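You operate a simulated robot arm through the tools that you are given. There is no shell and no other tool. Be economical: measure what you need, move in short steps, check, and stop when the job is done.

The job below is to be done with a simulated robot arm. You get a single attempt, and the scene is never put back.

TASK
Restock the rack: slide the older tins toward the fridge, then add each new tin to its labelled shelf.
Fine: slide without lifting; the tins at the end stay. Set down upright: what you pick out.

Only the result counts: the job must be done as asked and must still hold three seconds after the hand-in. Knocking over, shifting, dropping, spilling or breaking anything else fails it.

THE ROBOT
A 6-joint arm with a two-finger parallel gripper on a trunk, on a base that drives. Base frame: it is fixed to the floor where the robot stands at the start and does not move with it; the origin is under the middle of the robot, x ahead of it, y to its left, z up. Units: m, degrees, N and s.
With the tool pointing down near the work surface it reaches from about 0.32 to 0.8 m from the robot's upright axis, wherever it stands. Its first joint turns from -166.0 to 166.0 degrees. Places, roughly: second shelf of the pine rack [0.5, -0.2, 0.8]; third shelf of the pine rack [0.5, -0.2, 0.6]. Payload 3.43 kg.
The TCP is the grasp point between the finger pads, 0.034 m short of the fingertips. In the tool frame z runs along the fingers and y along their closing line. Largest opening 0.128 m; finger width 0.024, thickness 0.012; the body of the gripper, 0.048 by 0.13 m, starts 0.096 m behind the TCP.
Orientation is that of the tool frame in the base frame, as a unit quaternion [w, x, y, z]. With the fingers straight down and closing along the base's y, the tool's x points along the base's -x, its y along +y and its z along -z.

THE INTERFACE
- The arm moves only by the tool send_rows. Its argument "commands" is a list of rows, each an object (a shift or turn left out is 0, a gripper value left out holds the last) with "travel": the shift along the tool's x, y, z in units of 30 mm (1.0 is 30 mm), a list of three; "dr": the turn, a rotation vector about the tool's x, y, z in units of 5 degrees (1.0 is 5 degrees), a list of three; "claw": the opening in per cent of the stroke, from 0 (shut) to 100 (fully open). In form: [{"travel": [dx, dy, dz], "dr": [ax, ay, az], "claw": claw}, ...]. A call has 1 to 12 rows; each row shifts and turns the commanded pose from where the row before left it, along the tool's axes as they then stand. A call with a number of a shift or a turn outside -1 to 1 is refused whole. A row lasts 0.2 s, in which the tool goes at most 0.05 m and 8.6 degrees; a call with a longer step from one row to the next is refused whole, and so is a gripper value outside its range. Where a pose cannot be reached the arm comes as near as it can. A force on the tool above 40 N (or 10 N above the force at the start of the call, whichever is more), or a blocked arm, ends the call early, and 0.2 s more pass. The fingers move at their own pace (about 0.045 m/s each) and stop on an object; they squeeze with about 24 N. The grip force told is the motor's: it shows also when the fingers shut on nothing. Time passes only in rows, and 0.2 s behind the last, so rows that do not move let the fingers close. The reply holds the time, the measured pose of the TCP, the force on the tool along the base axes, the opening and the grip force, in the units named above and with some noise, with the torque about the TCP (base axes, N m) and any sound that the robot's microphone picked up.
- Cameras (640 x 400 px; columns grow to the right, rows downward): "scene" is now at [-0.0059, 0.158, 1.4793]; the picture's right is [0.18, -0.98, 0.00], its down [-0.92, -0.17, -0.36] and it looks along [0.36, 0.07, -0.93] (base axes); focal length 214 px, centre (320, 200). "wrist" rides on the gripper at [0.076, -0.011, -0.16] in the tool frame; the picture's right is [0.15, 0.99, 0.00], its down [-0.88, 0.13, -0.46] and it looks along [-0.45, 0.07, 0.89] (tool axes); focal length 234 px, centre (320, 200). There is no depth. A picture from a camera that has moved, and an enlarged one, comes with that camera's place and axes in the base frame and with its lens.
- camera(camera): a new picture of that camera. No time passes.
- steer(legs): drives the robot by 1 to 6 legs, each [ahead, turn to the left] in m and degrees, along the robot's own axes; the way and the turn of a leg run together, so that a leg with both is an arc; at most 1.5 m and 180 degrees a leg. The arm and the cameras ride along, it lands a little off, and it stops where it bumps. It gives what a move gives.
- turn_head(pan, tilt): turns the head with the scene camera to pan (to the left, within 155 degrees either way) and tilt (down, from -29 to 69), counted from straight ahead of the robot. It gives what a move gives.
- inspect(camera, box): a new picture of the part [left, top, right, bottom] of that camera's present view, enlarged. No time passes.
- sign_off(): hands the job in; it is judged then, once.

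Go step by step. Nothing tells you exact positions but the pictures and the camera data: compare them with the known pose of the tool, close in by small moves and look again before you grip or let go. The budget is 120 turns and 82 pictures, counting those below and the enlarged ones. Unless the task says otherwise, let go and move clear before handing in, and close with one line.

The tools are called after ">>>" as name(argument=value, ...) on one line, values as JSON. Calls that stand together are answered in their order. send_rows: Moves the arm, as the interface text tells. Its arguments: {"type":"object","properties":{"commands":{"type":"array"}},"required":["commands"]} The other tools are called the same way: steer (legs) drives the base; turn_head (pan, tilt) turns the head that bears the scene camera; camera (camera) takes a picture; inspect (camera, box) takes an enlarged picture of a part of a camera's view; sign_off () hands the job in.

At the start:

```text
t: 0.0
eef_pos: [0.3645, -0.1144, 1.1881]
ee_rot: [-0.001, -0.002, 1.0, 0.0]
contact_force: [0.9, -0.1, 1.2]
ft_torque: [0.0, -0.01, -0.04]
grip_width: 0.1277
grip_force: 0.0
robot x, y, heading: [-0.0001, -0.0067, 0.1]
head pan, tilt: [10.4, 68.8]
```

scene: 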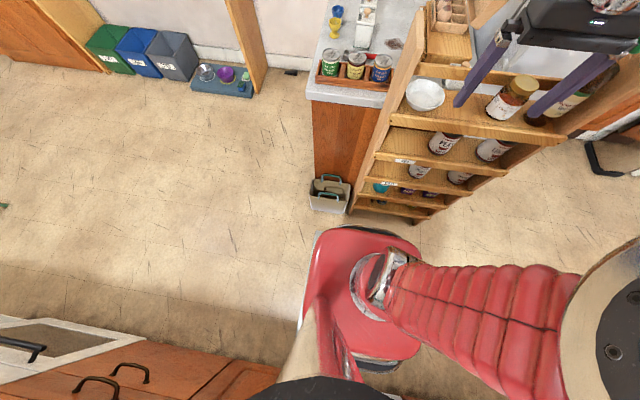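
wrist: 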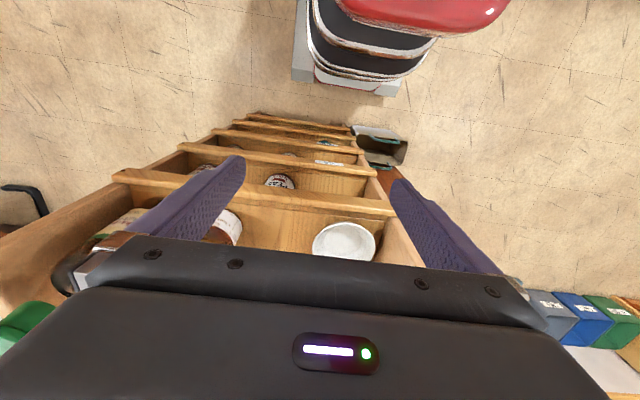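

I see a pine rack ahead to the right, with three new tins on a tray on the counter to its left. I'll look closer at the tins and the shelves first.

>>> inspect(camera="scene", box=[300, 0, 460, 100])

>>> inspect(camera="scene", box=[340, 80, 580, 230])

>>> turn_head(pan=-20, tilt=40)

```text
4.00 times, centred on (380, 50) of scene
camera zoom: at [-0.0059, 0.158, 1.4793], right [0.18, -0.98, 0.0], down [-0.92, -0.17, -0.36], along [0.36, 0.07, -0.93], focal length 858 px, centre (80, 800)
```

zoom: 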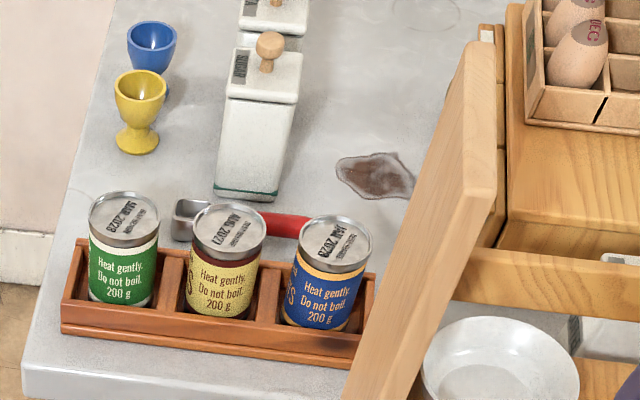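

```text
2.67 times, centred on (460, 155) of scene
camera zoom: at [-0.0059, 0.158, 1.4793], right [0.18, -0.98, 0.0], down [-0.92, -0.17, -0.36], along [0.36, 0.07, -0.93], focal length 572 px, centre (-53, 320)
```

zoom: 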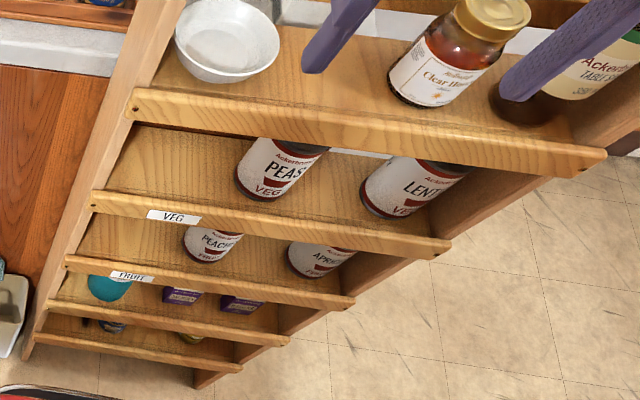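

```text
t: 0.9
eef_pos: [0.3641, -0.1145, 1.1875]
ee_rot: [0.0, -0.003, 1.0, 0.0]
contact_force: [0.6, -0.5, 0.1]
ft_torque: [0.01, 0.0, 0.03]
grip_width: 0.1278
grip_force: 0.1
robot x, y, heading: [0.0013, -0.0088, -0.0]
head pan, tilt: [-20.0, 40.0]
```

>>> camera(camera="scene")

```text
77 pictures are left
camera scene: at [0.019, 0.1189, 1.5154], right [-0.34, -0.94, 0.0], down [-0.6, 0.22, -0.77], along [0.72, -0.26, -0.64], focal length 214 px, centre (320, 200)
```

scene: 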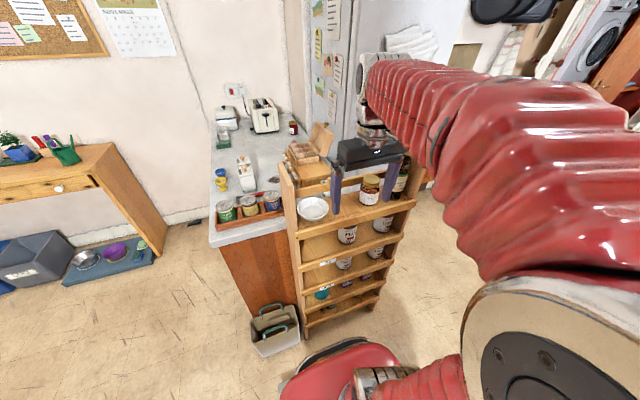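

I see a possible fridge behind or right of the rack. I'll enlarge that and the rack.

>>> inspect(camera="scene", box=[200, 80, 440, 230])

>>> inspect(camera="scene", box=[270, 180, 430, 340])

>>> turn_head(pan=-40, tilt=10)

>>> camera(camera="scene")

```text
2.67 times, centred on (320, 155) of scene
camera zoom: at [0.019, 0.1189, 1.5154], right [-0.34, -0.94, 0.0], down [-0.6, 0.22, -0.77], along [0.72, -0.26, -0.64], focal length 572 px, centre (320, 320)
```

zoom: 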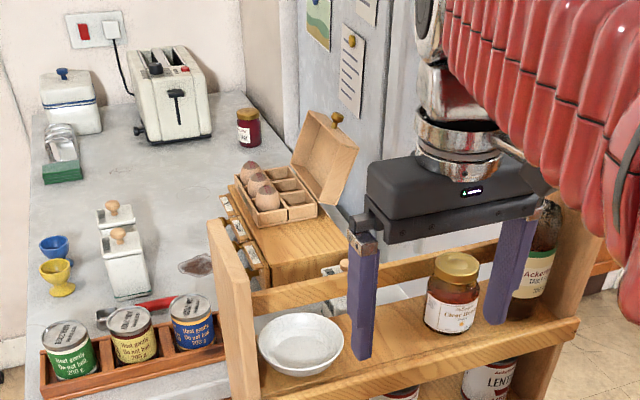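

```text
2.50 times, centred on (350, 260) of scene
camera zoom: at [0.019, 0.1189, 1.5154], right [-0.34, -0.94, 0.0], down [-0.6, 0.22, -0.77], along [0.72, -0.26, -0.64], focal length 536 px, centre (245, 50)
```

zoom: 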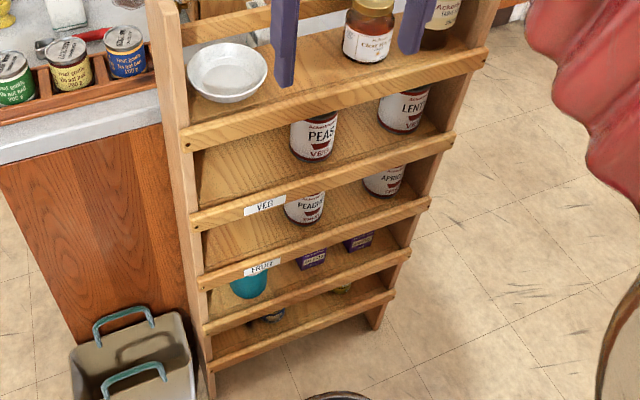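

```text
t: 1.9
eef_pos: [0.3639, -0.1137, 1.1881]
ee_rot: [0.001, -0.003, 1.0, 0.001]
contact_force: [0.2, 0.3, 0.0]
ft_torque: [0.01, -0.02, 0.03]
grip_width: 0.1277
grip_force: 0.1
robot x, y, heading: [-0.0035, -0.0103, 0.1]
head pan, tilt: [-40.0, 10.0]
```

```text
74 pictures are left
camera scene: at [0.0104, 0.0882, 1.5631], right [-0.64, -0.77, 0.0], down [-0.13, 0.11, -0.98], along [0.75, -0.63, -0.17], focal length 214 px, centre (320, 200)
```

scene: 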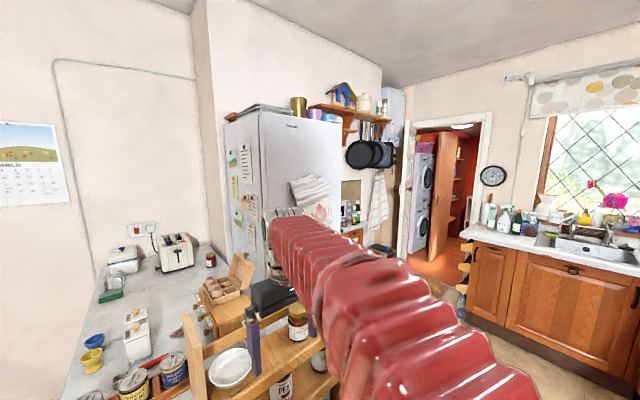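

The fridge stands beyond the rack on the -y side, so "toward the fridge" means sliding right. Next I'll read the new tins' labels.

>>> turn_head(pan=15, tilt=50)

>>> camera(camera="scene")

>>> inspect(camera="scene", box=[300, 80, 420, 155])

```text
t: 3.1
eef_pos: [0.3633, -0.1162, 1.1875]
ee_rot: [0.0, -0.003, 1.0, 0.0]
contact_force: [0.2, -0.8, 0.7]
ft_torque: [0.03, -0.04, 0.02]
grip_width: 0.1278
grip_force: 0.2
robot x, y, heading: [0.0013, -0.0121, 0.2]
head pan, tilt: [15.0, 50.0]
```

```text
73 pictures are left
camera scene: at [0.0136, 0.1678, 1.5013], right [0.26, -0.97, 0.0], down [-0.74, -0.2, -0.64], along [0.62, 0.17, -0.77], focal length 214 px, centre (320, 200)
```

scene: 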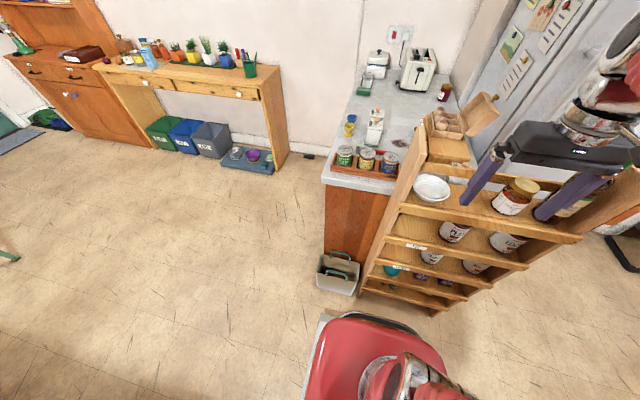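

```text
5.33 times, centred on (360, 118) of scene
camera zoom: at [0.0136, 0.1678, 1.5013], right [0.26, -0.97, 0.0], down [-0.74, -0.2, -0.64], along [0.62, 0.17, -0.77], focal length 1144 px, centre (107, 640)
```

zoom: 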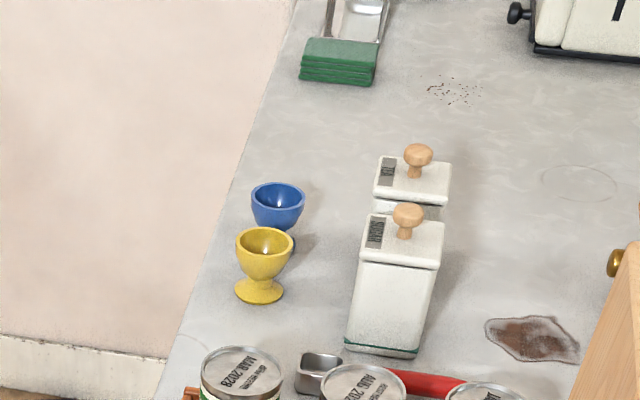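

>>> inspect(camera="scene", box=[326, 140, 406, 190])

>>> inspect(camera="scene", box=[360, 170, 560, 295])

```text
8.00 times, centred on (366, 165) of scene
camera zoom: at [0.0136, 0.1678, 1.5013], right [0.26, -0.97, 0.0], down [-0.74, -0.2, -0.64], along [0.62, 0.17, -0.77], focal length 1716 px, centre (-48, 480)
```

zoom: 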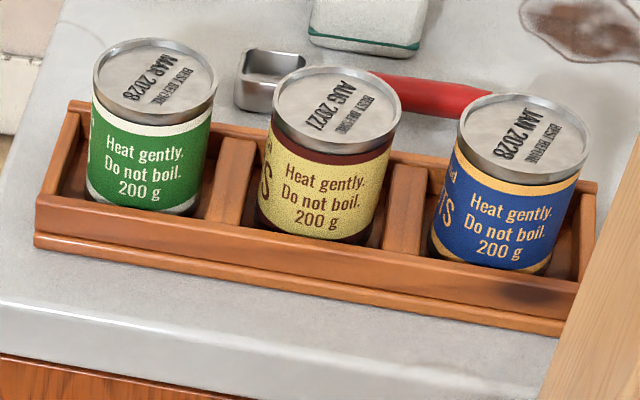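

```text
3.20 times, centred on (460, 232) of scene
camera zoom: at [0.0136, 0.1678, 1.5013], right [0.26, -0.97, 0.0], down [-0.74, -0.2, -0.64], along [0.62, 0.17, -0.77], focal length 686 px, centre (-128, 96)
```

zoom: 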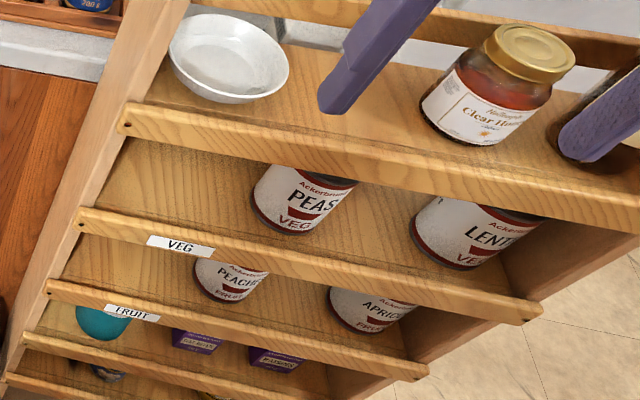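

The new tins' names face away to the left, so I'll swing the arm out to that side to read them with the wrist camera.

>>> send_rows(commands=[{"travel": [0, 1, 0]}, {"travel": [0, 1, 0]}, {"travel": [0, 1, 0]}, {"travel": [0, 1, 0]}, {"travel": [0, 1, 0]}, {"travel": [0, 1, 0]}, {"travel": [0, 1, 0]}, {"travel": [0, 1, 0]}, {"travel": [0, 1, 0]}, {"travel": [0, 1, 0]}, {"travel": [0, 1, 0]}, {"travel": [0, 1, 0]}])

>>> send_rows(commands=[{"dr": [0, 0, 1]}, {"dr": [0, 0, 1]}, {"dr": [0, 0, 1]}, {"dr": [0, 0, 1]}, {"dr": [0, 0, 1]}, {"dr": [0, 0, 1]}, {"dr": [0, 0, 1]}, {"dr": [0, 0, 1]}, {"dr": [0, 0, 1]}, {"dr": [0, 0, 1]}, {"dr": [0, 0, 1]}, {"dr": [0, 0, 1]}])

>>> send_rows(commands=[{"dr": [0, 0, 1]}, {"dr": [0, 0, 1]}, {"dr": [0, 0, 1]}, {"dr": [0, 0, 1]}, {"dr": [0, 0, 1]}, {"dr": [0, 0, 1]}, {"travel": [1, 1, 0]}, {"travel": [1, 1, 0]}, {"travel": [1, 1, 0]}, {"travel": [1, 1, 0]}, {"travel": [1, 1, 0]}, {"travel": [1, 1, 0]}])

>>> camera(camera="wrist")

```text
t: 5.7
eef_pos: [0.3625, 0.2436, 1.1875]
ee_rot: [0.0, -0.003, 1.0, 0.0]
contact_force: [0.7, -0.2, -0.9]
ft_torque: [0.01, -0.01, 0.0]
grip_width: 0.1282
grip_force: 0.1
robot x, y, heading: [0.0018, -0.0124, -0.1]
head pan, tilt: [15.0, 50.0]
```

```text
t: 8.3
eef_pos: [0.3634, 0.2455, 1.188]
ee_rot: [0.001, 0.498, 0.867, 0.0]
contact_force: [-0.5, -0.4, -0.3]
ft_torque: [0.0, 0.0, 0.0]
grip_width: 0.1279
grip_force: 0.0
robot x, y, heading: [-0.0023, -0.0077, 0.0]
head pan, tilt: [15.0, 50.0]
```

```text
t: 10.9
eef_pos: [0.5408, 0.4246, 1.1864]
ee_rot: [0.0, 0.706, 0.709, 0.001]
contact_force: [0.1, -0.4, 2.0]
ft_torque: [0.06, -0.11, 0.0]
grip_width: 0.1282
grip_force: 0.0
robot x, y, heading: [0.0021, -0.005, -0.0]
head pan, tilt: [15.0, 50.0]
```

```text
69 pictures are left
camera wrist: at [0.5295, 0.501, 1.3461], right [0.99, 0.15, 0.0], down [0.14, -0.88, 0.46], along [0.07, -0.45, -0.89], focal length 234 px, centre (320, 200)
```

wrist: 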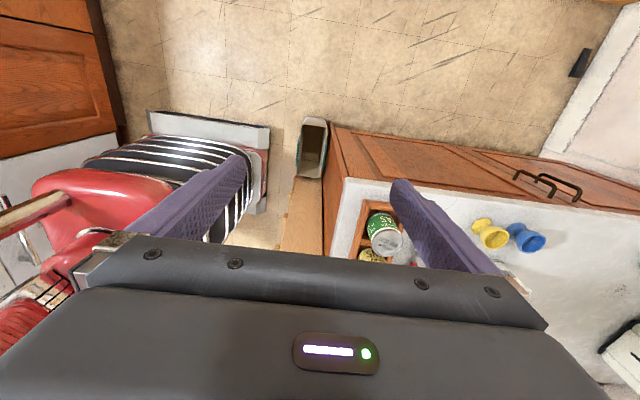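

The green tin is partly visible under the gripper. I'll tilt and move in so the camera looks at the tins from the left.

>>> send_rows(commands=[{"travel": [-0.3, 0.93, 0.9]}, {"travel": [-0.3, 0.93, 0.9]}, {"travel": [-0.3, 0.93, 0.9]}, {"travel": [-0.3, 0.93, 0.9]}, {"travel": [-0.3, 0.93, 0.9]}, {"dr": [0, -1, 0]}, {"dr": [0, -1, 0]}, {"dr": [0, -1, 0]}, {"dr": [0, -1, 0]}, {"dr": [0, -1, 0]}, {"dr": [0, -1, 0]}])

>>> camera(camera="wrist")

```text
t: 13.3
eef_pos: [0.6345, 0.3435, 1.0075]
ee_rot: [0.183, 0.681, 0.685, -0.182]
contact_force: [0.0, 0.1, 1.2]
ft_torque: [0.08, -0.04, 0.07]
grip_width: 0.1282
grip_force: 0.0
out of reach, approached as far as the arm can: row 4, 5, 6, 7, 8, 9, 10, 11
robot x, y, heading: [-0.0019, -0.0088, 0.0]
head pan, tilt: [15.0, 50.0]
```

```text
68 pictures are left
camera wrist: at [0.6213, 0.4888, 1.1067], right [0.99, 0.13, -0.07], down [0.13, -0.53, 0.84], along [0.07, -0.84, -0.55], focal length 234 px, centre (320, 200)
```

wrist: 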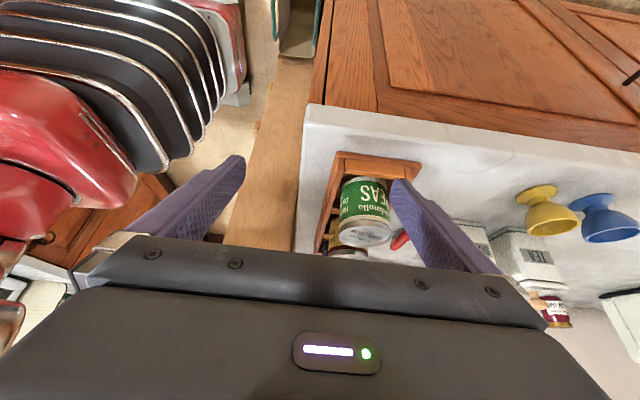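

>>> inspect(camera="wrist", box=[310, 150, 410, 260])

```text
3.64 times, centred on (360, 205) of wrist
camera zoom: at [0.6213, 0.4888, 1.1067], right [0.99, 0.13, -0.07], down [0.13, -0.53, 0.84], along [0.07, -0.84, -0.55], focal length 852 px, centre (174, 182)
```

zoom: 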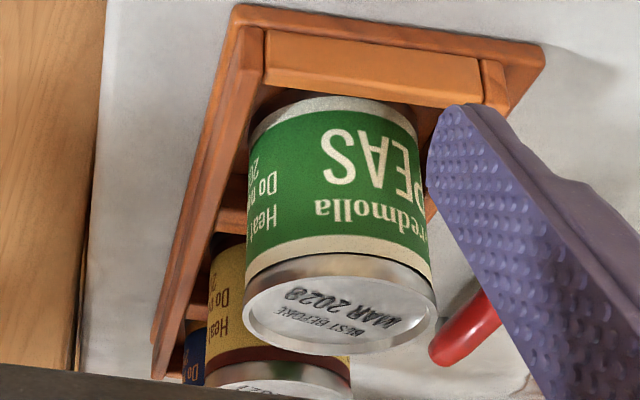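

Green is PEAS, so it goes on the VEG shelf. I'll rise to see the yellow and blue labels.

>>> send_rows(commands=[{"travel": [-0.5, -0.2, -0.87]}, {"travel": [-0.5, -0.2, -0.87]}, {"travel": [-0.5, -0.2, -0.87]}, {"travel": [-0.5, 0, -0.87]}, {"travel": [-0.5, 0, -0.87]}])

>>> camera(camera="wrist")

```text
t: 14.5
eef_pos: [0.5849, 0.3107, 1.1314]
ee_rot: [0.184, 0.68, 0.686, -0.18]
contact_force: [-0.6, 0.2, 0.1]
ft_torque: [0.03, 0.02, -0.05]
grip_width: 0.1281
grip_force: 0.1
out of reach, approached as far as the arm can: row 1, 2, 3, 4, 5
robot x, y, heading: [0.0019, -0.0072, 0.2]
head pan, tilt: [15.0, 50.0]
```

```text
66 pictures are left
camera wrist: at [0.5727, 0.4569, 1.2304], right [0.99, 0.14, -0.07], down [0.13, -0.53, 0.83], along [0.08, -0.83, -0.55], focal length 234 px, centre (320, 200)
```

wrist: 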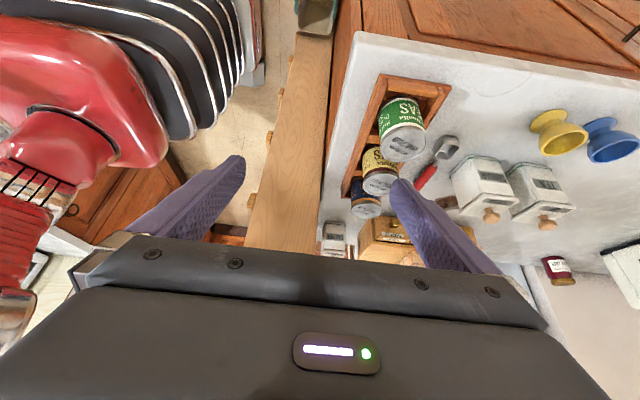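

>>> inspect(camera="wrist", box=[330, 130, 430, 220])

```text
4.44 times, centred on (380, 175) of wrist
camera zoom: at [0.5727, 0.4569, 1.2304], right [0.99, 0.14, -0.07], down [0.13, -0.53, 0.83], along [0.08, -0.83, -0.55], focal length 1041 px, centre (53, 311)
```

zoom: 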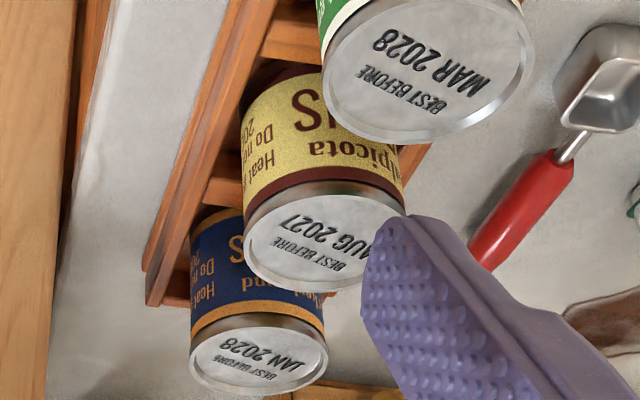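

Yellow's name ends in "NS" and blue's in "TS". I place the tins at x≈0.70, y≈0.25, 0.165 and 0.08, with lids at z≈0.985. Next I'll check the free floor behind the robot, because horizontal work in the rack may need more room.

>>> turn_head(pan=150, tilt=50)

>>> camera(camera="scene")

>>> turn_head(pan=-130, tilt=50)

>>> camera(camera="scene")

```text
t: 16.7
eef_pos: [0.5846, 0.3118, 1.1303]
ee_rot: [0.184, 0.68, 0.686, -0.18]
contact_force: [-0.5, -0.5, 0.0]
ft_torque: [-0.01, -0.02, -0.03]
grip_width: 0.1283
grip_force: 0.1
robot x, y, heading: [0.002, -0.0096, -0.2]
head pan, tilt: [150.0, 50.0]
```

```text
64 pictures are left
camera scene: at [-0.1272, 0.1866, 1.5013], right [0.5, 0.87, 0.0], down [0.66, -0.38, -0.64], along [-0.56, 0.32, -0.77], focal length 214 px, centre (320, 200)
```

scene: 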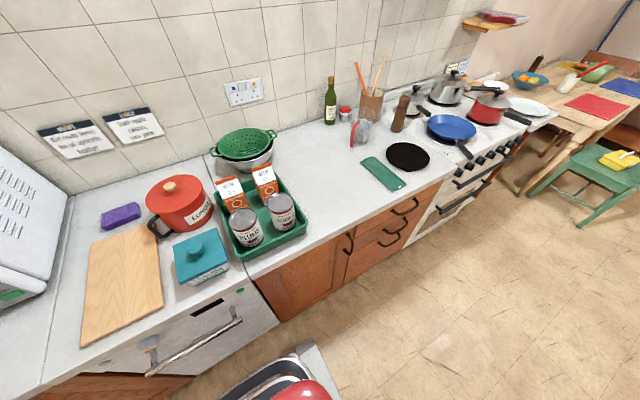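

```text
t: 20.6
eef_pos: [0.5848, 0.3118, 1.1299]
ee_rot: [0.184, 0.681, 0.686, -0.18]
contact_force: [0.3, -0.5, -0.4]
ft_torque: [-0.04, 0.02, -0.01]
grip_width: 0.1278
grip_force: 0.1
robot x, y, heading: [0.0005, -0.0084, -0.1]
head pan, tilt: [-130.0, 50.0]
```

```text
63 pictures are left
camera scene: at [-0.11, 0.089, 1.5013], right [-0.77, 0.64, 0.0], down [0.49, 0.59, -0.64], along [-0.41, -0.49, -0.77], focal length 214 px, centre (320, 200)
```

scene: 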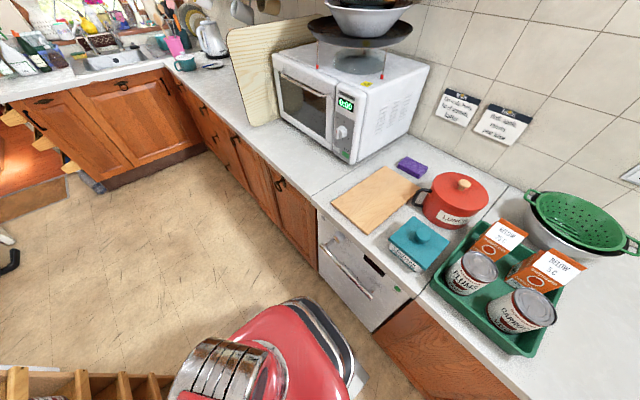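

There are two tins in a green tray behind me that match the rack brand. They're probably the new ones, so I'll read them and the wall notes.

>>> inspect(camera="scene", box=[420, 180, 640, 370])

>>> inspect(camera="scene", box=[430, 80, 540, 150])

```text
2.11 times, centred on (530, 275) of scene
camera zoom: at [-0.11, 0.089, 1.5013], right [-0.77, 0.64, 0.0], down [0.49, 0.59, -0.64], along [-0.41, -0.49, -0.77], focal length 452 px, centre (-122, 42)
```

zoom: 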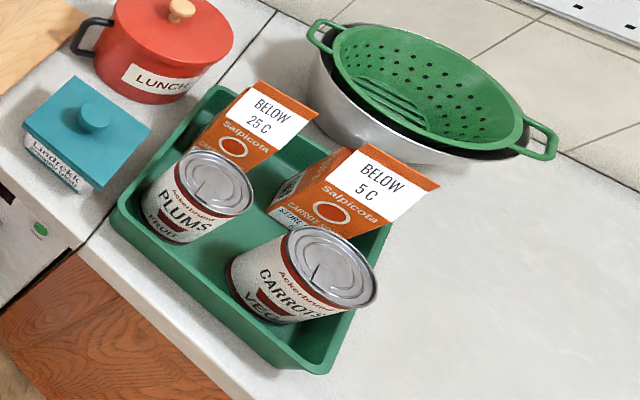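

```text
5.71 times, centred on (485, 115) of scene
camera zoom: at [-0.11, 0.089, 1.5013], right [-0.77, 0.64, 0.0], down [0.49, 0.59, -0.64], along [-0.41, -0.49, -0.77], focal length 1226 px, centre (-623, 686)
```

zoom: 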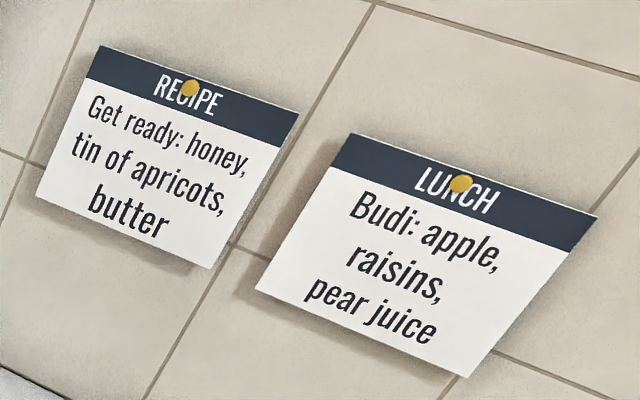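

The new tins are CARROTS (VEG) and PLUMS (FRUIT), both on the green tray behind me; the soups in front look like distractors. I'll fold the arm back before driving.

>>> send_rows(commands=[{"travel": [0, -1, 0], "dr": [0, 1, 0]}, {"travel": [0, -1, 0], "dr": [0, 1, 0]}, {"travel": [0, -1, 0], "dr": [0, 1, 0]}, {"travel": [0, -1, 0], "dr": [0, 1, 0]}, {"travel": [0, -1, 0], "dr": [0, 1, 0]}, {"travel": [0, -1, 0], "dr": [0, 1, 0]}, {"travel": [0, -0.5, -0.4]}, {"travel": [0, -0.5, -0.4]}, {"dr": [0, 0, -1]}, {"dr": [0, 0, -1]}, {"dr": [0, 0, -1]}, {"dr": [0, 0, -1]}])

>>> turn_head(pan=0, tilt=65)

>>> camera(camera="scene")

```text
t: 23.2
eef_pos: [0.3728, 0.3117, 1.1526]
ee_rot: [0.0, 0.571, 0.821, -0.001]
contact_force: [0.1, 0.1, 0.1]
ft_torque: [-0.02, -0.02, -0.02]
grip_width: 0.1278
grip_force: 0.1
robot x, y, heading: [0.0014, -0.0093, 0.2]
head pan, tilt: [-130.0, 50.0]
```

```text
t: 25.3
eef_pos: [0.3722, 0.3122, 1.1528]
ee_rot: [0.0, 0.571, 0.821, 0.0]
contact_force: [0.1, 0.7, -0.3]
ft_torque: [0.0, -0.01, 0.0]
grip_width: 0.128
grip_force: 0.0
robot x, y, heading: [-0.002, -0.0133, 0.0]
head pan, tilt: [0.0, 65.0]
```

```text
60 pictures are left
camera scene: at [-0.0001, 0.148, 1.4831], right [0.0, -1.0, 0.0], down [-0.91, 0.0, -0.42], along [0.42, 0.0, -0.91], focal length 214 px, centre (320, 200)
```

scene: 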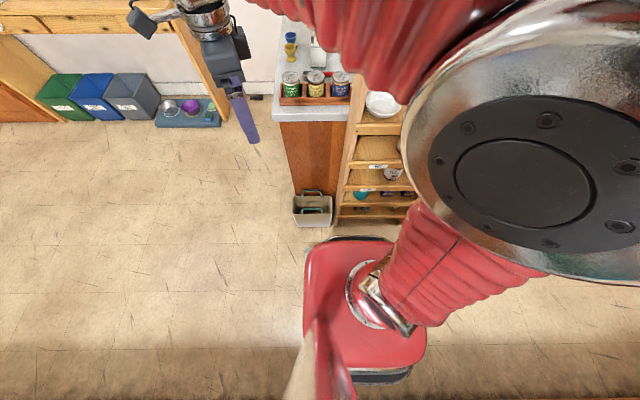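

The base is about 0.64 × 0.48 m, with a few centimetres to spare for turning between the rack and the rear counter. I'll fold the arm ahead first, then turn in small legs.

>>> send_rows(commands=[{"dr": [0, 0, -1]}, {"dr": [0, 0, -1]}, {"dr": [0, 0, -1]}, {"dr": [0, 0, -1]}, {"dr": [0, 0, -1]}, {"dr": [0, 0, -1]}, {"dr": [0, 0, -1]}, {"dr": [0, 0, -1]}, {"dr": [0, 0, -1]}, {"dr": [0, 0, -1]}, {"dr": [0, 0, -1]}, {"dr": [0, 0, -1]}])

>>> send_rows(commands=[{"dr": [0, 0, -1]}, {"dr": [0, 0, -1]}, {"travel": [0, -1, -0.3]}, {"travel": [0, -1, -0.3]}, {"travel": [0, -1, -0.3]}, {"travel": [0, -1, -0.3]}, {"travel": [0, -1, -0.3]}, {"travel": [0, -1, 0]}, {"travel": [0, -1, 0]}, {"travel": [0, -1, 0]}])

>>> steer(legs=[[0, 15], [0, 15]])

>>> turn_head(pan=-40, tilt=69)

>>> camera(camera="scene")

```text
t: 27.9
eef_pos: [0.3728, 0.3107, 1.1541]
ee_rot: [0.0, 0.083, 0.997, 0.0]
contact_force: [0.1, 0.3, 0.0]
ft_torque: [0.04, 0.0, -0.01]
grip_width: 0.1278
grip_force: 0.0
robot x, y, heading: [-0.0021, -0.0074, 0.2]
head pan, tilt: [0.0, 65.0]
```

```text
t: 30.1
eef_pos: [0.3719, 0.0719, 1.1991]
ee_rot: [0.0, -0.004, 1.0, 0.0]
contact_force: [-0.1, -0.1, 0.0]
ft_torque: [0.06, -0.01, 0.04]
grip_width: 0.1281
grip_force: 0.0
robot x, y, heading: [-0.0013, -0.0097, -0.0]
head pan, tilt: [0.0, 65.0]
```

```text
t: 32.9
eef_pos: [0.2785, 0.2461, 1.199]
ee_rot: [0.0, -0.263, 0.965, 0.0]
contact_force: [0.8, 0.0, -0.2]
ft_torque: [-0.02, -0.02, 0.03]
grip_width: 0.1281
grip_force: 0.1
robot x, y, heading: [0.009, -0.0171, 30.1]
head pan, tilt: [0.0, 65.0]
```

```text
t: 33.9
eef_pos: [0.2797, 0.2469, 1.1988]
ee_rot: [0.001, -0.263, 0.965, 0.0]
contact_force: [0.5, 0.0, -0.4]
ft_torque: [0.0, -0.02, -0.02]
grip_width: 0.1279
grip_force: 0.0
robot x, y, heading: [0.0013, -0.0204, 30.3]
head pan, tilt: [-40.0, 68.8]
```

```text
59 pictures are left
camera scene: at [-0.0729, 0.0761, 1.4793], right [-0.17, -0.99, 0.0], down [-0.92, 0.16, -0.36], along [0.36, -0.06, -0.93], focal length 214 px, centre (320, 200)
```

scene: 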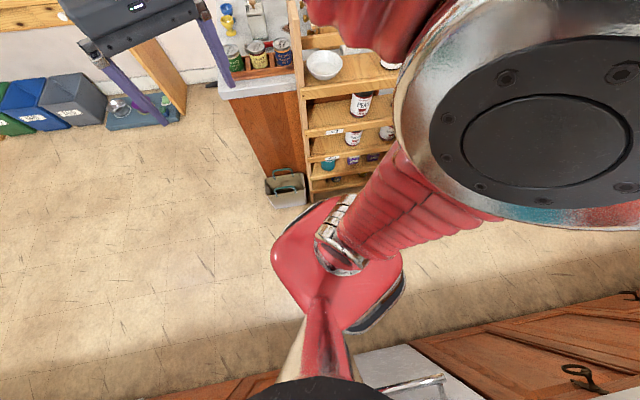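

>>> steer(legs=[[0, 20], [0, 20], [0, 20], [0.3, 0]])

>>> turn_head(pan=-120, tilt=45)

>>> camera(camera="scene")

```text
t: 40.8
eef_pos: [-0.0902, 0.6492, 1.1995]
ee_rot: [0.0, 0.711, -0.703, 0.0]
contact_force: [0.2, 0.6, -0.6]
ft_torque: [0.03, 0.01, -0.02]
grip_width: 0.1281
grip_force: 0.1
robot x, y, heading: [0.0177, 0.276, 90.3]
head pan, tilt: [-40.0, 68.8]
```

```text
t: 42.4
eef_pos: [-0.0898, 0.6503, 1.1989]
ee_rot: [0.0, 0.71, -0.704, 0.0]
contact_force: [0.0, -0.5, 0.5]
ft_torque: [-0.01, -0.02, 0.0]
grip_width: 0.1279
grip_force: 0.0
robot x, y, heading: [0.0123, 0.2809, 90.4]
head pan, tilt: [-120.0, 45.0]
```

```text
58 pictures are left
camera scene: at [-0.0737, 0.1756, 1.5082], right [-0.49, -0.87, 0.0], down [-0.61, 0.35, -0.71], along [0.61, -0.35, -0.71], focal length 214 px, centre (320, 200)
```

scene: 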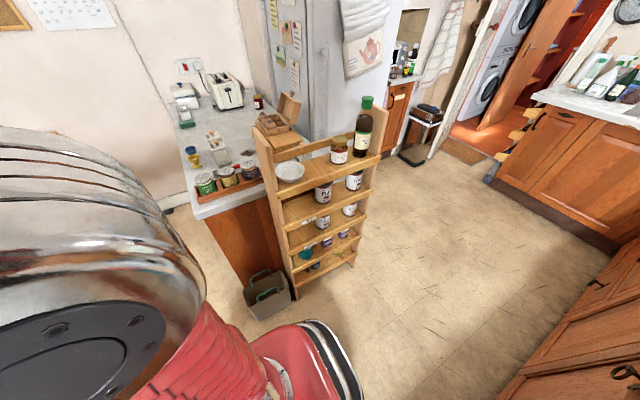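

>>> inspect(camera="scene", box=[245, 90, 405, 190])

>>> inspect(camera="scene", box=[260, 160, 388, 240])

```text
4.00 times, centred on (325, 140) of scene
camera zoom: at [-0.0737, 0.1756, 1.5082], right [-0.49, -0.87, 0.0], down [-0.61, 0.35, -0.71], along [0.61, -0.35, -0.71], focal length 858 px, centre (300, 440)
```

zoom: 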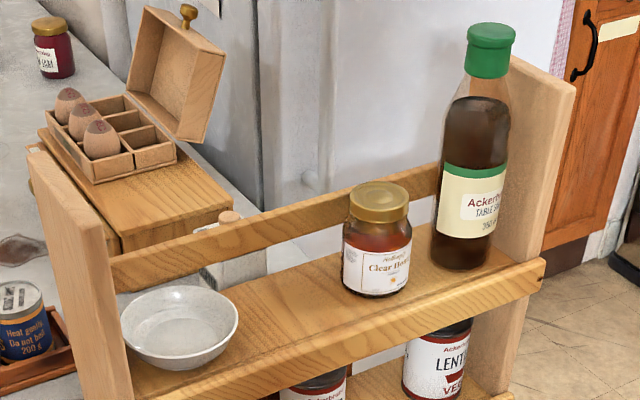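

```text
5.00 times, centred on (324, 200) of scene
camera zoom: at [-0.0737, 0.1756, 1.5082], right [-0.49, -0.87, 0.0], down [-0.61, 0.35, -0.71], along [0.61, -0.35, -0.71], focal length 1072 px, centre (300, 200)
```

zoom: 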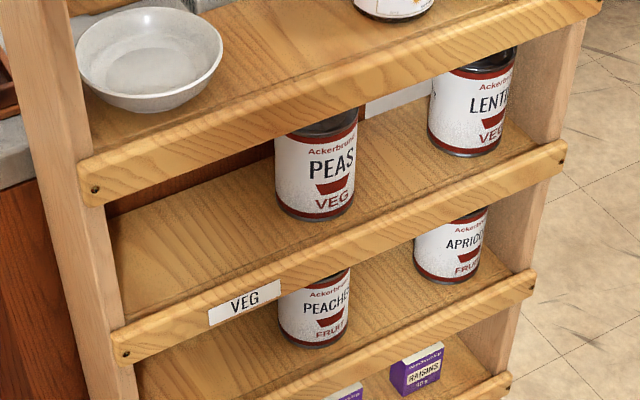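

Rack geometry from this view:
- **Veg shelf:** floor at z≈0.815, lip top ≈0.83.
- **Top shelf:** its lip bottom is at ≈0.97.
- **PEAS:** at about (0.527, -0.185).
- **LENTILS:** at about (0.523, -0.36).

I'll bring the arm round with the fingers shut to push PEAS.

>>> send_rows(commands=[{"dr": [0, 0, 1], "claw": 0}, {"dr": [0, 0, 1]}, {"dr": [0, 0, 1]}, {"dr": [0, 0, 1]}, {"dr": [0, 0, 1]}, {"dr": [0, 0, 1]}, {"dr": [0, 0, 1]}, {"dr": [0, 0, 1]}, {"dr": [0, 0, 1]}, {"dr": [0, 0, 1]}, {"dr": [0, 0, 1]}, {"dr": [0, 0, 1]}])

>>> send_rows(commands=[{"dr": [0, 0, 1]}, {"dr": [0, 0, 1]}, {"dr": [0, 0, 1]}, {"dr": [0, 0, 1]}, {"dr": [0, 0, 1]}, {"dr": [0, 0, 1]}, {"travel": [-1, 0, 0]}, {"travel": [-1, 0, 0]}, {"travel": [-1, 0, 0]}, {"travel": [-1, 0, 0]}, {"travel": [-1, 0, 0]}, {"travel": [-1, 0, 0]}])

>>> send_rows(commands=[{"travel": [-1, 0, 0]}, {"travel": [-1, 0, 0]}, {"travel": [-1, 0, 0]}, {"travel": [-1, 0, 0]}, {"travel": [-0.7, -1, 0]}, {"travel": [-0.7, -1, 0]}, {"travel": [-0.7, -1, 0]}, {"travel": [-0.7, -1, 0]}, {"travel": [-0.7, -1, 0]}, {"travel": [-0.7, -1, 0]}, {"travel": [-0.7, -1, 0]}, {"travel": [-0.7, -1, 0]}])

```text
t: 45.0
eef_pos: [-0.0894, 0.6492, 1.1992]
ee_rot: [0.0, -0.262, 0.965, 0.0]
contact_force: [0.4, -0.3, 0.0]
ft_torque: [0.02, 0.0, 0.01]
grip_width: 0.0001
grip_force: 23.7
robot x, y, heading: [0.0114, 0.2809, 90.3]
head pan, tilt: [-120.0, 45.0]
```

```text
t: 47.6
eef_pos: [0.0892, 0.6508, 1.2003]
ee_rot: [0.0, -0.005, 1.0, 0.0]
contact_force: [0.4, 0.3, -0.2]
ft_torque: [0.03, 0.02, 0.0]
grip_width: 0.0
grip_force: 24.0
robot x, y, heading: [0.0166, 0.2778, 90.2]
head pan, tilt: [-120.0, 45.0]
```

```text
t: 50.2
eef_pos: [0.381, 0.4128, 1.2011]
ee_rot: [0.0, -0.006, 1.0, 0.0]
contact_force: [0.2, -0.2, 0.4]
ft_torque: [-0.01, 0.01, 0.02]
grip_width: 0.0
grip_force: 24.1
robot x, y, heading: [0.0147, 0.2774, 90.7]
head pan, tilt: [-120.0, 45.0]
```

>>> send_rows(commands=[{"travel": [0, -1, 0]}, {"travel": [0, -1, 0]}, {"travel": [0, -1, 0]}, {"travel": [0, -1, 0]}, {"travel": [0, -1, 0]}, {"travel": [0, -1, 0]}, {"travel": [0, -1, 0]}, {"travel": [0, -1, 0]}, {"travel": [0, -1, 0]}, {"travel": [0, -1, 0]}, {"travel": [0, -1, 0]}, {"travel": [0, -1, 0]}])

>>> send_rows(commands=[{"travel": [0.3, -1, 0.8]}, {"travel": [0.3, -1, 0.8]}, {"travel": [0.3, -1, 0.8]}, {"travel": [0.3, -1, 0.8]}, {"travel": [0.3, -1, 0.8]}, {"dr": [0, -1, 0]}, {"dr": [0, -1, 0]}, {"dr": [0, -1, 0]}, {"dr": [0, -1, 0]}, {"dr": [0, -1, 0]}, {"dr": [0, -1, 0]}, {"dr": [0, -1, 0]}])

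>>> send_rows(commands=[{"dr": [0, -1, 0]}, {"dr": [0, -1, 0]}, {"dr": [0, -1, 0]}, {"dr": [0, -1, 0]}, {"dr": [0, -1, 0]}, {"dr": [0, -1, 0]}, {"dr": [0, -1, 0]}, {"dr": [0, -1, 0]}, {"dr": [0, -1, 0]}, {"dr": [0, -1, 0]}, {"dr": [0, -1, 0]}])

>>> camera(camera="wrist")

>>> camera(camera="scene")

```text
t: 52.8
eef_pos: [0.3828, 0.0539, 1.1996]
ee_rot: [0.0, -0.006, 1.0, -0.001]
contact_force: [0.6, 0.2, 0.6]
ft_torque: [0.0, 0.0, 0.0]
grip_width: 0.0001
grip_force: 24.2
robot x, y, heading: [0.0147, 0.2741, 90.4]
head pan, tilt: [-120.0, 45.0]
```

```text
t: 55.4
eef_pos: [0.3408, -0.0953, 1.0785]
ee_rot: [0.301, -0.004, 0.954, 0.0]
contact_force: [-0.6, -0.4, 0.4]
ft_torque: [0.0, -0.01, -0.01]
grip_width: 0.0001
grip_force: 23.8
robot x, y, heading: [0.0131, 0.2746, 90.3]
head pan, tilt: [-120.0, 45.0]
```

```text
t: 57.8
eef_pos: [0.3783, -0.0845, 1.0793]
ee_rot: [0.707, -0.004, 0.707, 0.004]
contact_force: [0.4, 0.2, 0.8]
ft_torque: [0.02, -0.01, -0.01]
grip_width: 0.0
grip_force: 23.6
out of reach, approached as far as the arm can: row 5, 6, 7, 8, 9, 11
robot x, y, heading: [0.0144, 0.2769, 90.3]
head pan, tilt: [-120.0, 45.0]
```

```text
55 pictures are left
camera wrist: at [0.2191, -0.0978, 1.0028], right [-0.01, 0.99, -0.15], down [-0.46, 0.13, 0.88], along [0.89, 0.08, 0.45], focal length 234 px, centre (320, 200)
```

wrist: 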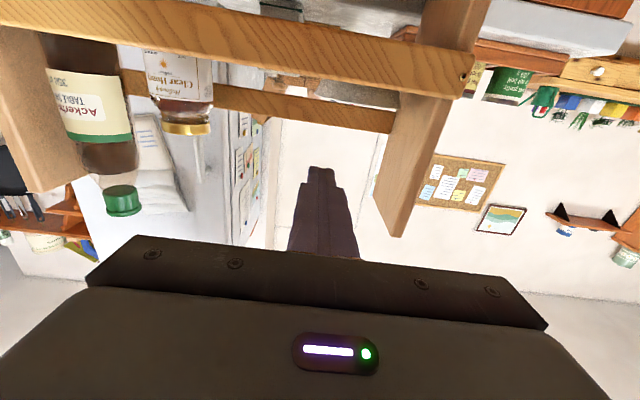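

```text
54 pictures are left
camera scene: at [-0.0737, 0.1751, 1.5081], right [-0.49, -0.87, 0.0], down [-0.61, 0.35, -0.71], along [0.61, -0.35, -0.71], focal length 214 px, centre (320, 200)
```

scene: 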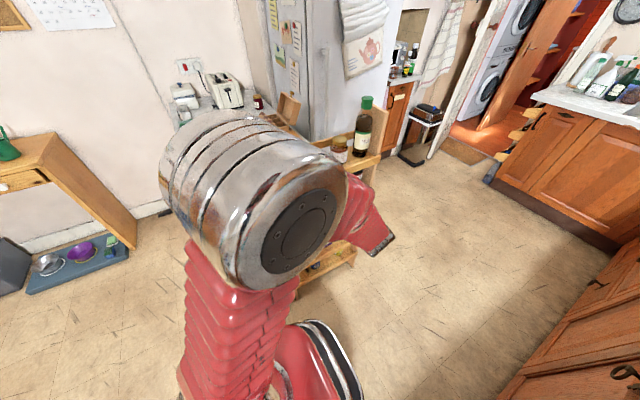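

The tool is now horizontal in front of the rack. I'll lower it to veg-shelf height, staying outside, and look.

>>> send_rows(commands=[{"travel": [1, 0, 0]}, {"travel": [1, 0, 0]}, {"travel": [1, 0, 0]}, {"travel": [1, 0, 0]}, {"travel": [1, 0, 0]}, {"travel": [1, 0, 0]}, {"travel": [1, 0, 0]}])

>>> camera(camera="wrist")

```text
t: 59.4
eef_pos: [0.3803, -0.0885, 0.8724]
ee_rot: [0.706, -0.003, 0.708, 0.006]
contact_force: [0.0, -0.1, -0.2]
ft_torque: [0.02, 0.01, 0.0]
grip_width: 0.0
grip_force: 24.6
out of reach, approached as far as the arm can: row 7
robot x, y, heading: [0.0132, 0.2773, 90.2]
head pan, tilt: [-120.0, 45.0]
```

```text
53 pictures are left
camera wrist: at [0.2215, -0.1025, 0.797], right [-0.01, 0.99, -0.14], down [-0.46, 0.12, 0.88], along [0.89, 0.08, 0.45], focal length 234 px, centre (320, 200)
```

wrist: 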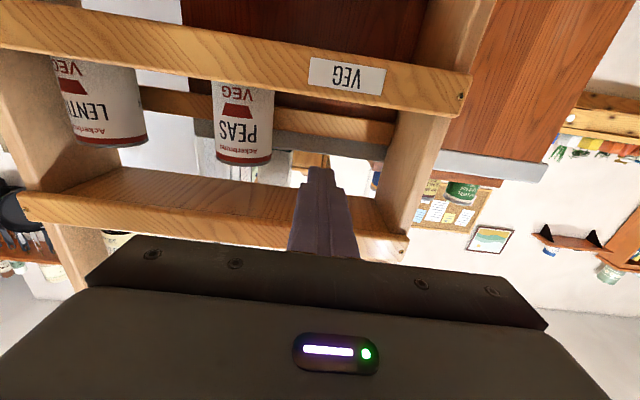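

The opening runs from lip top 0.813 to upper lip 0.956, and PEAS spans y -0.148 to -0.224. I'll enter the shelf left of PEAS with shut fingers.

>>> send_rows(commands=[{"travel": [0.4, 0, 0.6]}, {"travel": [0.4, 0, 0.6]}, {"travel": [0, 0, 1]}, {"travel": [0, 0, 1]}])

```text
t: 60.4
eef_pos: [0.4787, -0.0944, 0.8543]
ee_rot: [0.707, -0.003, 0.707, 0.004]
contact_force: [-0.5, 0.1, 0.0]
ft_torque: [-0.01, -0.04, -0.02]
grip_width: 0.0002
grip_force: 24.1
out of reach, approached as far as the arm can: row 1, 2
robot x, y, heading: [0.0144, 0.2781, 90.1]
head pan, tilt: [-120.0, 45.0]
```

>>> send_rows(commands=[{"travel": [0.1, 0, 0.7]}, {"travel": [0.1, 0, 0.7]}, {"travel": [0, -0.6, 0]}, {"travel": [0, -0.6, 0]}, {"travel": [0, -0.4, 0]}, {"travel": [0, -0.4, 0]}, {"travel": [0, -0.4, 0]}, {"travel": [0, -0.4, 0]}])

>>> camera(camera="wrist")

```text
t: 62.2
eef_pos: [0.5202, -0.177, 0.8467]
ee_rot: [0.707, -0.004, 0.707, 0.003]
contact_force: [-0.2, 1.6, 1.6]
ft_torque: [-0.03, -0.02, 0.08]
grip_width: 0.0
grip_force: 24.2
robot x, y, heading: [0.0139, 0.2776, 90.5]
head pan, tilt: [-120.0, 45.0]
```

```text
52 pictures are left
camera wrist: at [0.3609, -0.1898, 0.7708], right [-0.01, 0.99, -0.15], down [-0.46, 0.13, 0.88], along [0.89, 0.08, 0.45], focal length 234 px, centre (320, 200)
```

wrist: 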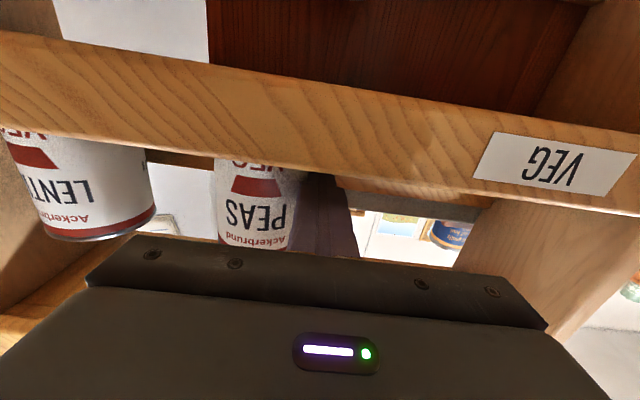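

PEAS is sliding well; the gap to LENTILS is about 5 cm. I'll push about 3.5 cm more.

>>> send_rows(commands=[{"travel": [0, -0.4, 0]}, {"travel": [0, -0.4, 0]}, {"travel": [0, -0.4, 0]}])

>>> camera(camera="wrist")

```text
t: 63.0
eef_pos: [0.5194, -0.2136, 0.8462]
ee_rot: [0.707, -0.004, 0.707, 0.004]
contact_force: [-0.4, -0.3, 0.5]
ft_torque: [0.0, 0.01, -0.02]
grip_width: 0.0
grip_force: 24.4
robot x, y, heading: [0.0134, 0.2758, 90.5]
head pan, tilt: [-120.0, 45.0]
```

```text
51 pictures are left
camera wrist: at [0.3607, -0.2261, 0.7707], right [-0.01, 0.99, -0.15], down [-0.46, 0.12, 0.88], along [0.89, 0.08, 0.45], focal length 234 px, centre (320, 200)
```

wrist: 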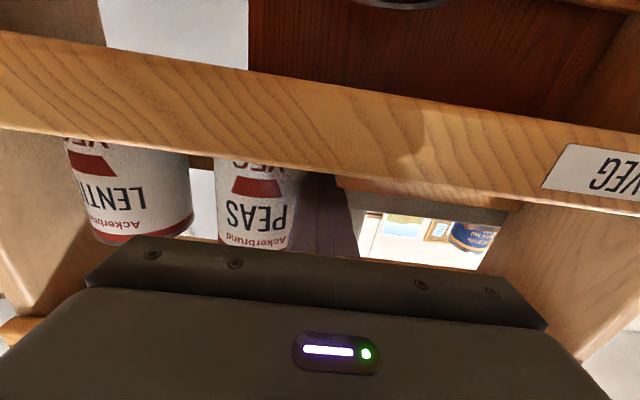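

PEAS now sits about 2.5 cm from LENTILS. I'll back out and go down to the fruit shelf.

>>> send_rows(commands=[{"travel": [0, 0.4, 0]}, {"travel": [0, 0, -1]}, {"travel": [0, 0, -1]}, {"travel": [0, 0, -1]}, {"travel": [0, 0, -1]}, {"travel": [0, 0, -0.6]}, {"travel": [0, 0.9, 0]}, {"travel": [0, 0.9, 0]}, {"travel": [0, 0.9, 0]}, {"travel": [0, 0.8, 0]}])

>>> send_rows(commands=[{"travel": [1, 0, 0]}, {"travel": [1, 0, 0]}, {"travel": [1, 0, 0]}, {"travel": [1, 0, 0]}, {"travel": [1, 0, 0]}, {"travel": [1, 0, 0]}])

>>> camera(camera="wrist")

```text
t: 65.2
eef_pos: [0.412, -0.0992, 0.8485]
ee_rot: [0.707, -0.001, 0.708, 0.005]
contact_force: [0.6, 0.0, 0.0]
ft_torque: [0.0, 0.0, 0.0]
grip_width: 0.0
grip_force: 24.1
out of reach, approached as far as the arm can: row 5, 6, 10
robot x, y, heading: [0.0134, 0.2796, 90.1]
head pan, tilt: [-120.0, 45.0]
```

```text
t: 66.6
eef_pos: [0.4302, -0.1567, 0.6945]
ee_rot: [0.707, -0.002, 0.707, 0.007]
contact_force: [-0.1, 0.6, 0.0]
ft_torque: [0.02, 0.01, 0.01]
grip_width: 0.0
grip_force: 23.5
out of reach, approached as far as the arm can: row 1, 2, 3, 4, 5, 6
robot x, y, heading: [0.0119, 0.2759, 90.6]
head pan, tilt: [-120.0, 45.0]
```

```text
50 pictures are left
camera wrist: at [0.2719, -0.1704, 0.6182], right [-0.01, 0.99, -0.14], down [-0.46, 0.12, 0.88], along [0.89, 0.08, 0.45], focal length 234 px, centre (320, 200)
```

wrist: 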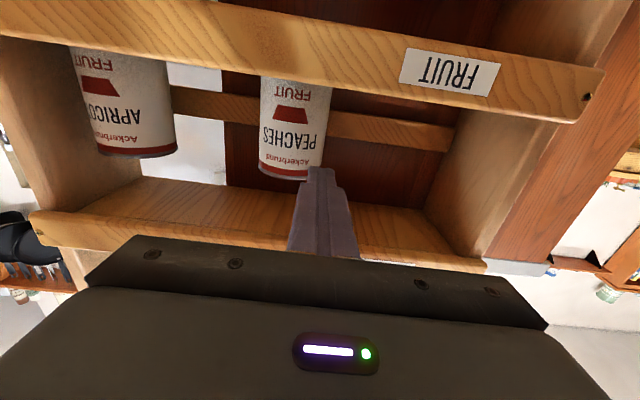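

The arm is at its inner reach limit here, so I'll back it up and out, then drive 0.12 m along +y for more room.

>>> send_rows(commands=[{"travel": [0, 0.5, -0.7]}, {"travel": [-0.5, 0.5, -0.5]}, {"travel": [-1, 0, 0]}, {"travel": [-1, 0, 0]}, {"travel": [-1, 0, 0]}, {"travel": [-1, 0, 0]}, {"travel": [-1, 0, 0]}])

```text
t: 68.2
eef_pos: [0.4059, -0.1611, 0.8672]
ee_rot: [0.707, -0.005, 0.707, 0.004]
contact_force: [-0.6, 0.3, 0.6]
ft_torque: [-0.04, -0.03, -0.02]
grip_width: 0.0
grip_force: 24.2
out of reach, approached as far as the arm can: row 1, 2
robot x, y, heading: [0.0112, 0.2798, 90.7]
head pan, tilt: [-120.0, 45.0]
```

>>> steer(legs=[[0.12, 0]])

>>> send_rows(commands=[{"travel": [0, -0.5, -0.8]}, {"travel": [0, -0.5, -0.5]}, {"travel": [1, 0, 0]}, {"travel": [1, 0, 0]}, {"travel": [1, 0, 0]}, {"travel": [1, 0, 0]}, {"travel": [1, 0, 0]}, {"travel": [1, 0, 0]}, {"travel": [0.7, 0, 0]}])

>>> camera(camera="wrist")

```text
t: 69.6
eef_pos: [0.404, -0.043, 0.8671]
ee_rot: [0.707, -0.003, 0.707, 0.003]
contact_force: [-0.3, 0.0, 0.3]
ft_torque: [0.03, 0.03, -0.03]
grip_width: 0.0
grip_force: 23.8
robot x, y, heading: [0.0103, 0.3955, 90.1]
head pan, tilt: [-120.0, 45.0]
```

```text
t: 71.6
eef_pos: [0.4042, -0.0565, 0.6668]
ee_rot: [0.707, -0.003, 0.707, 0.002]
contact_force: [0.2, 0.9, -1.0]
ft_torque: [-0.01, 0.04, 0.04]
grip_width: 0.0002
grip_force: 23.7
out of reach, approached as far as the arm can: row 1, 2
robot x, y, heading: [0.011, 0.3984, 90.0]
head pan, tilt: [-120.0, 45.0]
```

```text
49 pictures are left
camera wrist: at [0.2445, -0.0699, 0.5914], right [-0.01, 0.99, -0.15], down [-0.46, 0.13, 0.88], along [0.89, 0.07, 0.45], focal length 234 px, centre (320, 200)
```

wrist: 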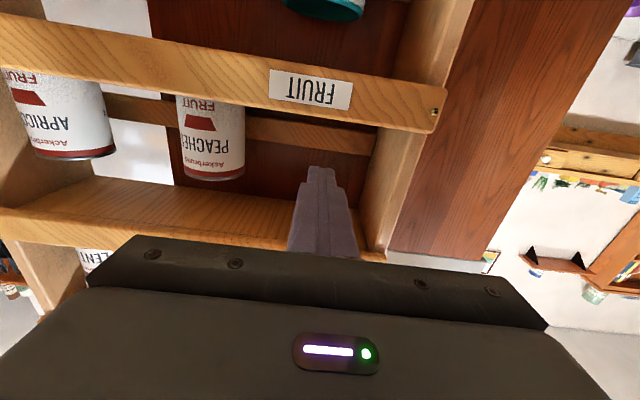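

Now I'll enter left of PEACHES and push it the same way.

>>> send_rows(commands=[{"travel": [0.2, 0, 1]}, {"travel": [0.2, 0, 1]}, {"travel": [0, 0, 1]}, {"travel": [0, 0, 0.9]}, {"travel": [0, -1, 0]}, {"travel": [0, -1, 0]}, {"travel": [0, -0.4, 0]}, {"travel": [0, -0.4, 0]}, {"travel": [0, -0.4, 0]}, {"travel": [0, -0.4, 0]}, {"travel": [0, -0.4, 0]}])

>>> camera(camera="wrist")

```text
t: 74.0
eef_pos: [0.5211, -0.1771, 0.6549]
ee_rot: [0.707, -0.003, 0.707, 0.004]
contact_force: [0.6, 1.3, -0.1]
ft_torque: [0.03, 0.02, 0.0]
grip_width: 0.0004
grip_force: 24.0
robot x, y, heading: [0.0134, 0.3969, 90.3]
head pan, tilt: [-120.0, 45.0]
```

```text
48 pictures are left
camera wrist: at [0.3616, -0.1898, 0.5797], right [-0.01, 0.99, -0.15], down [-0.46, 0.13, 0.88], along [0.89, 0.07, 0.45], focal length 234 px, centre (320, 200)
```

wrist: 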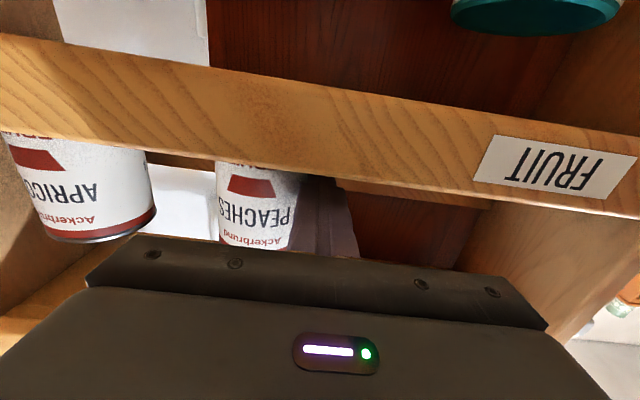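

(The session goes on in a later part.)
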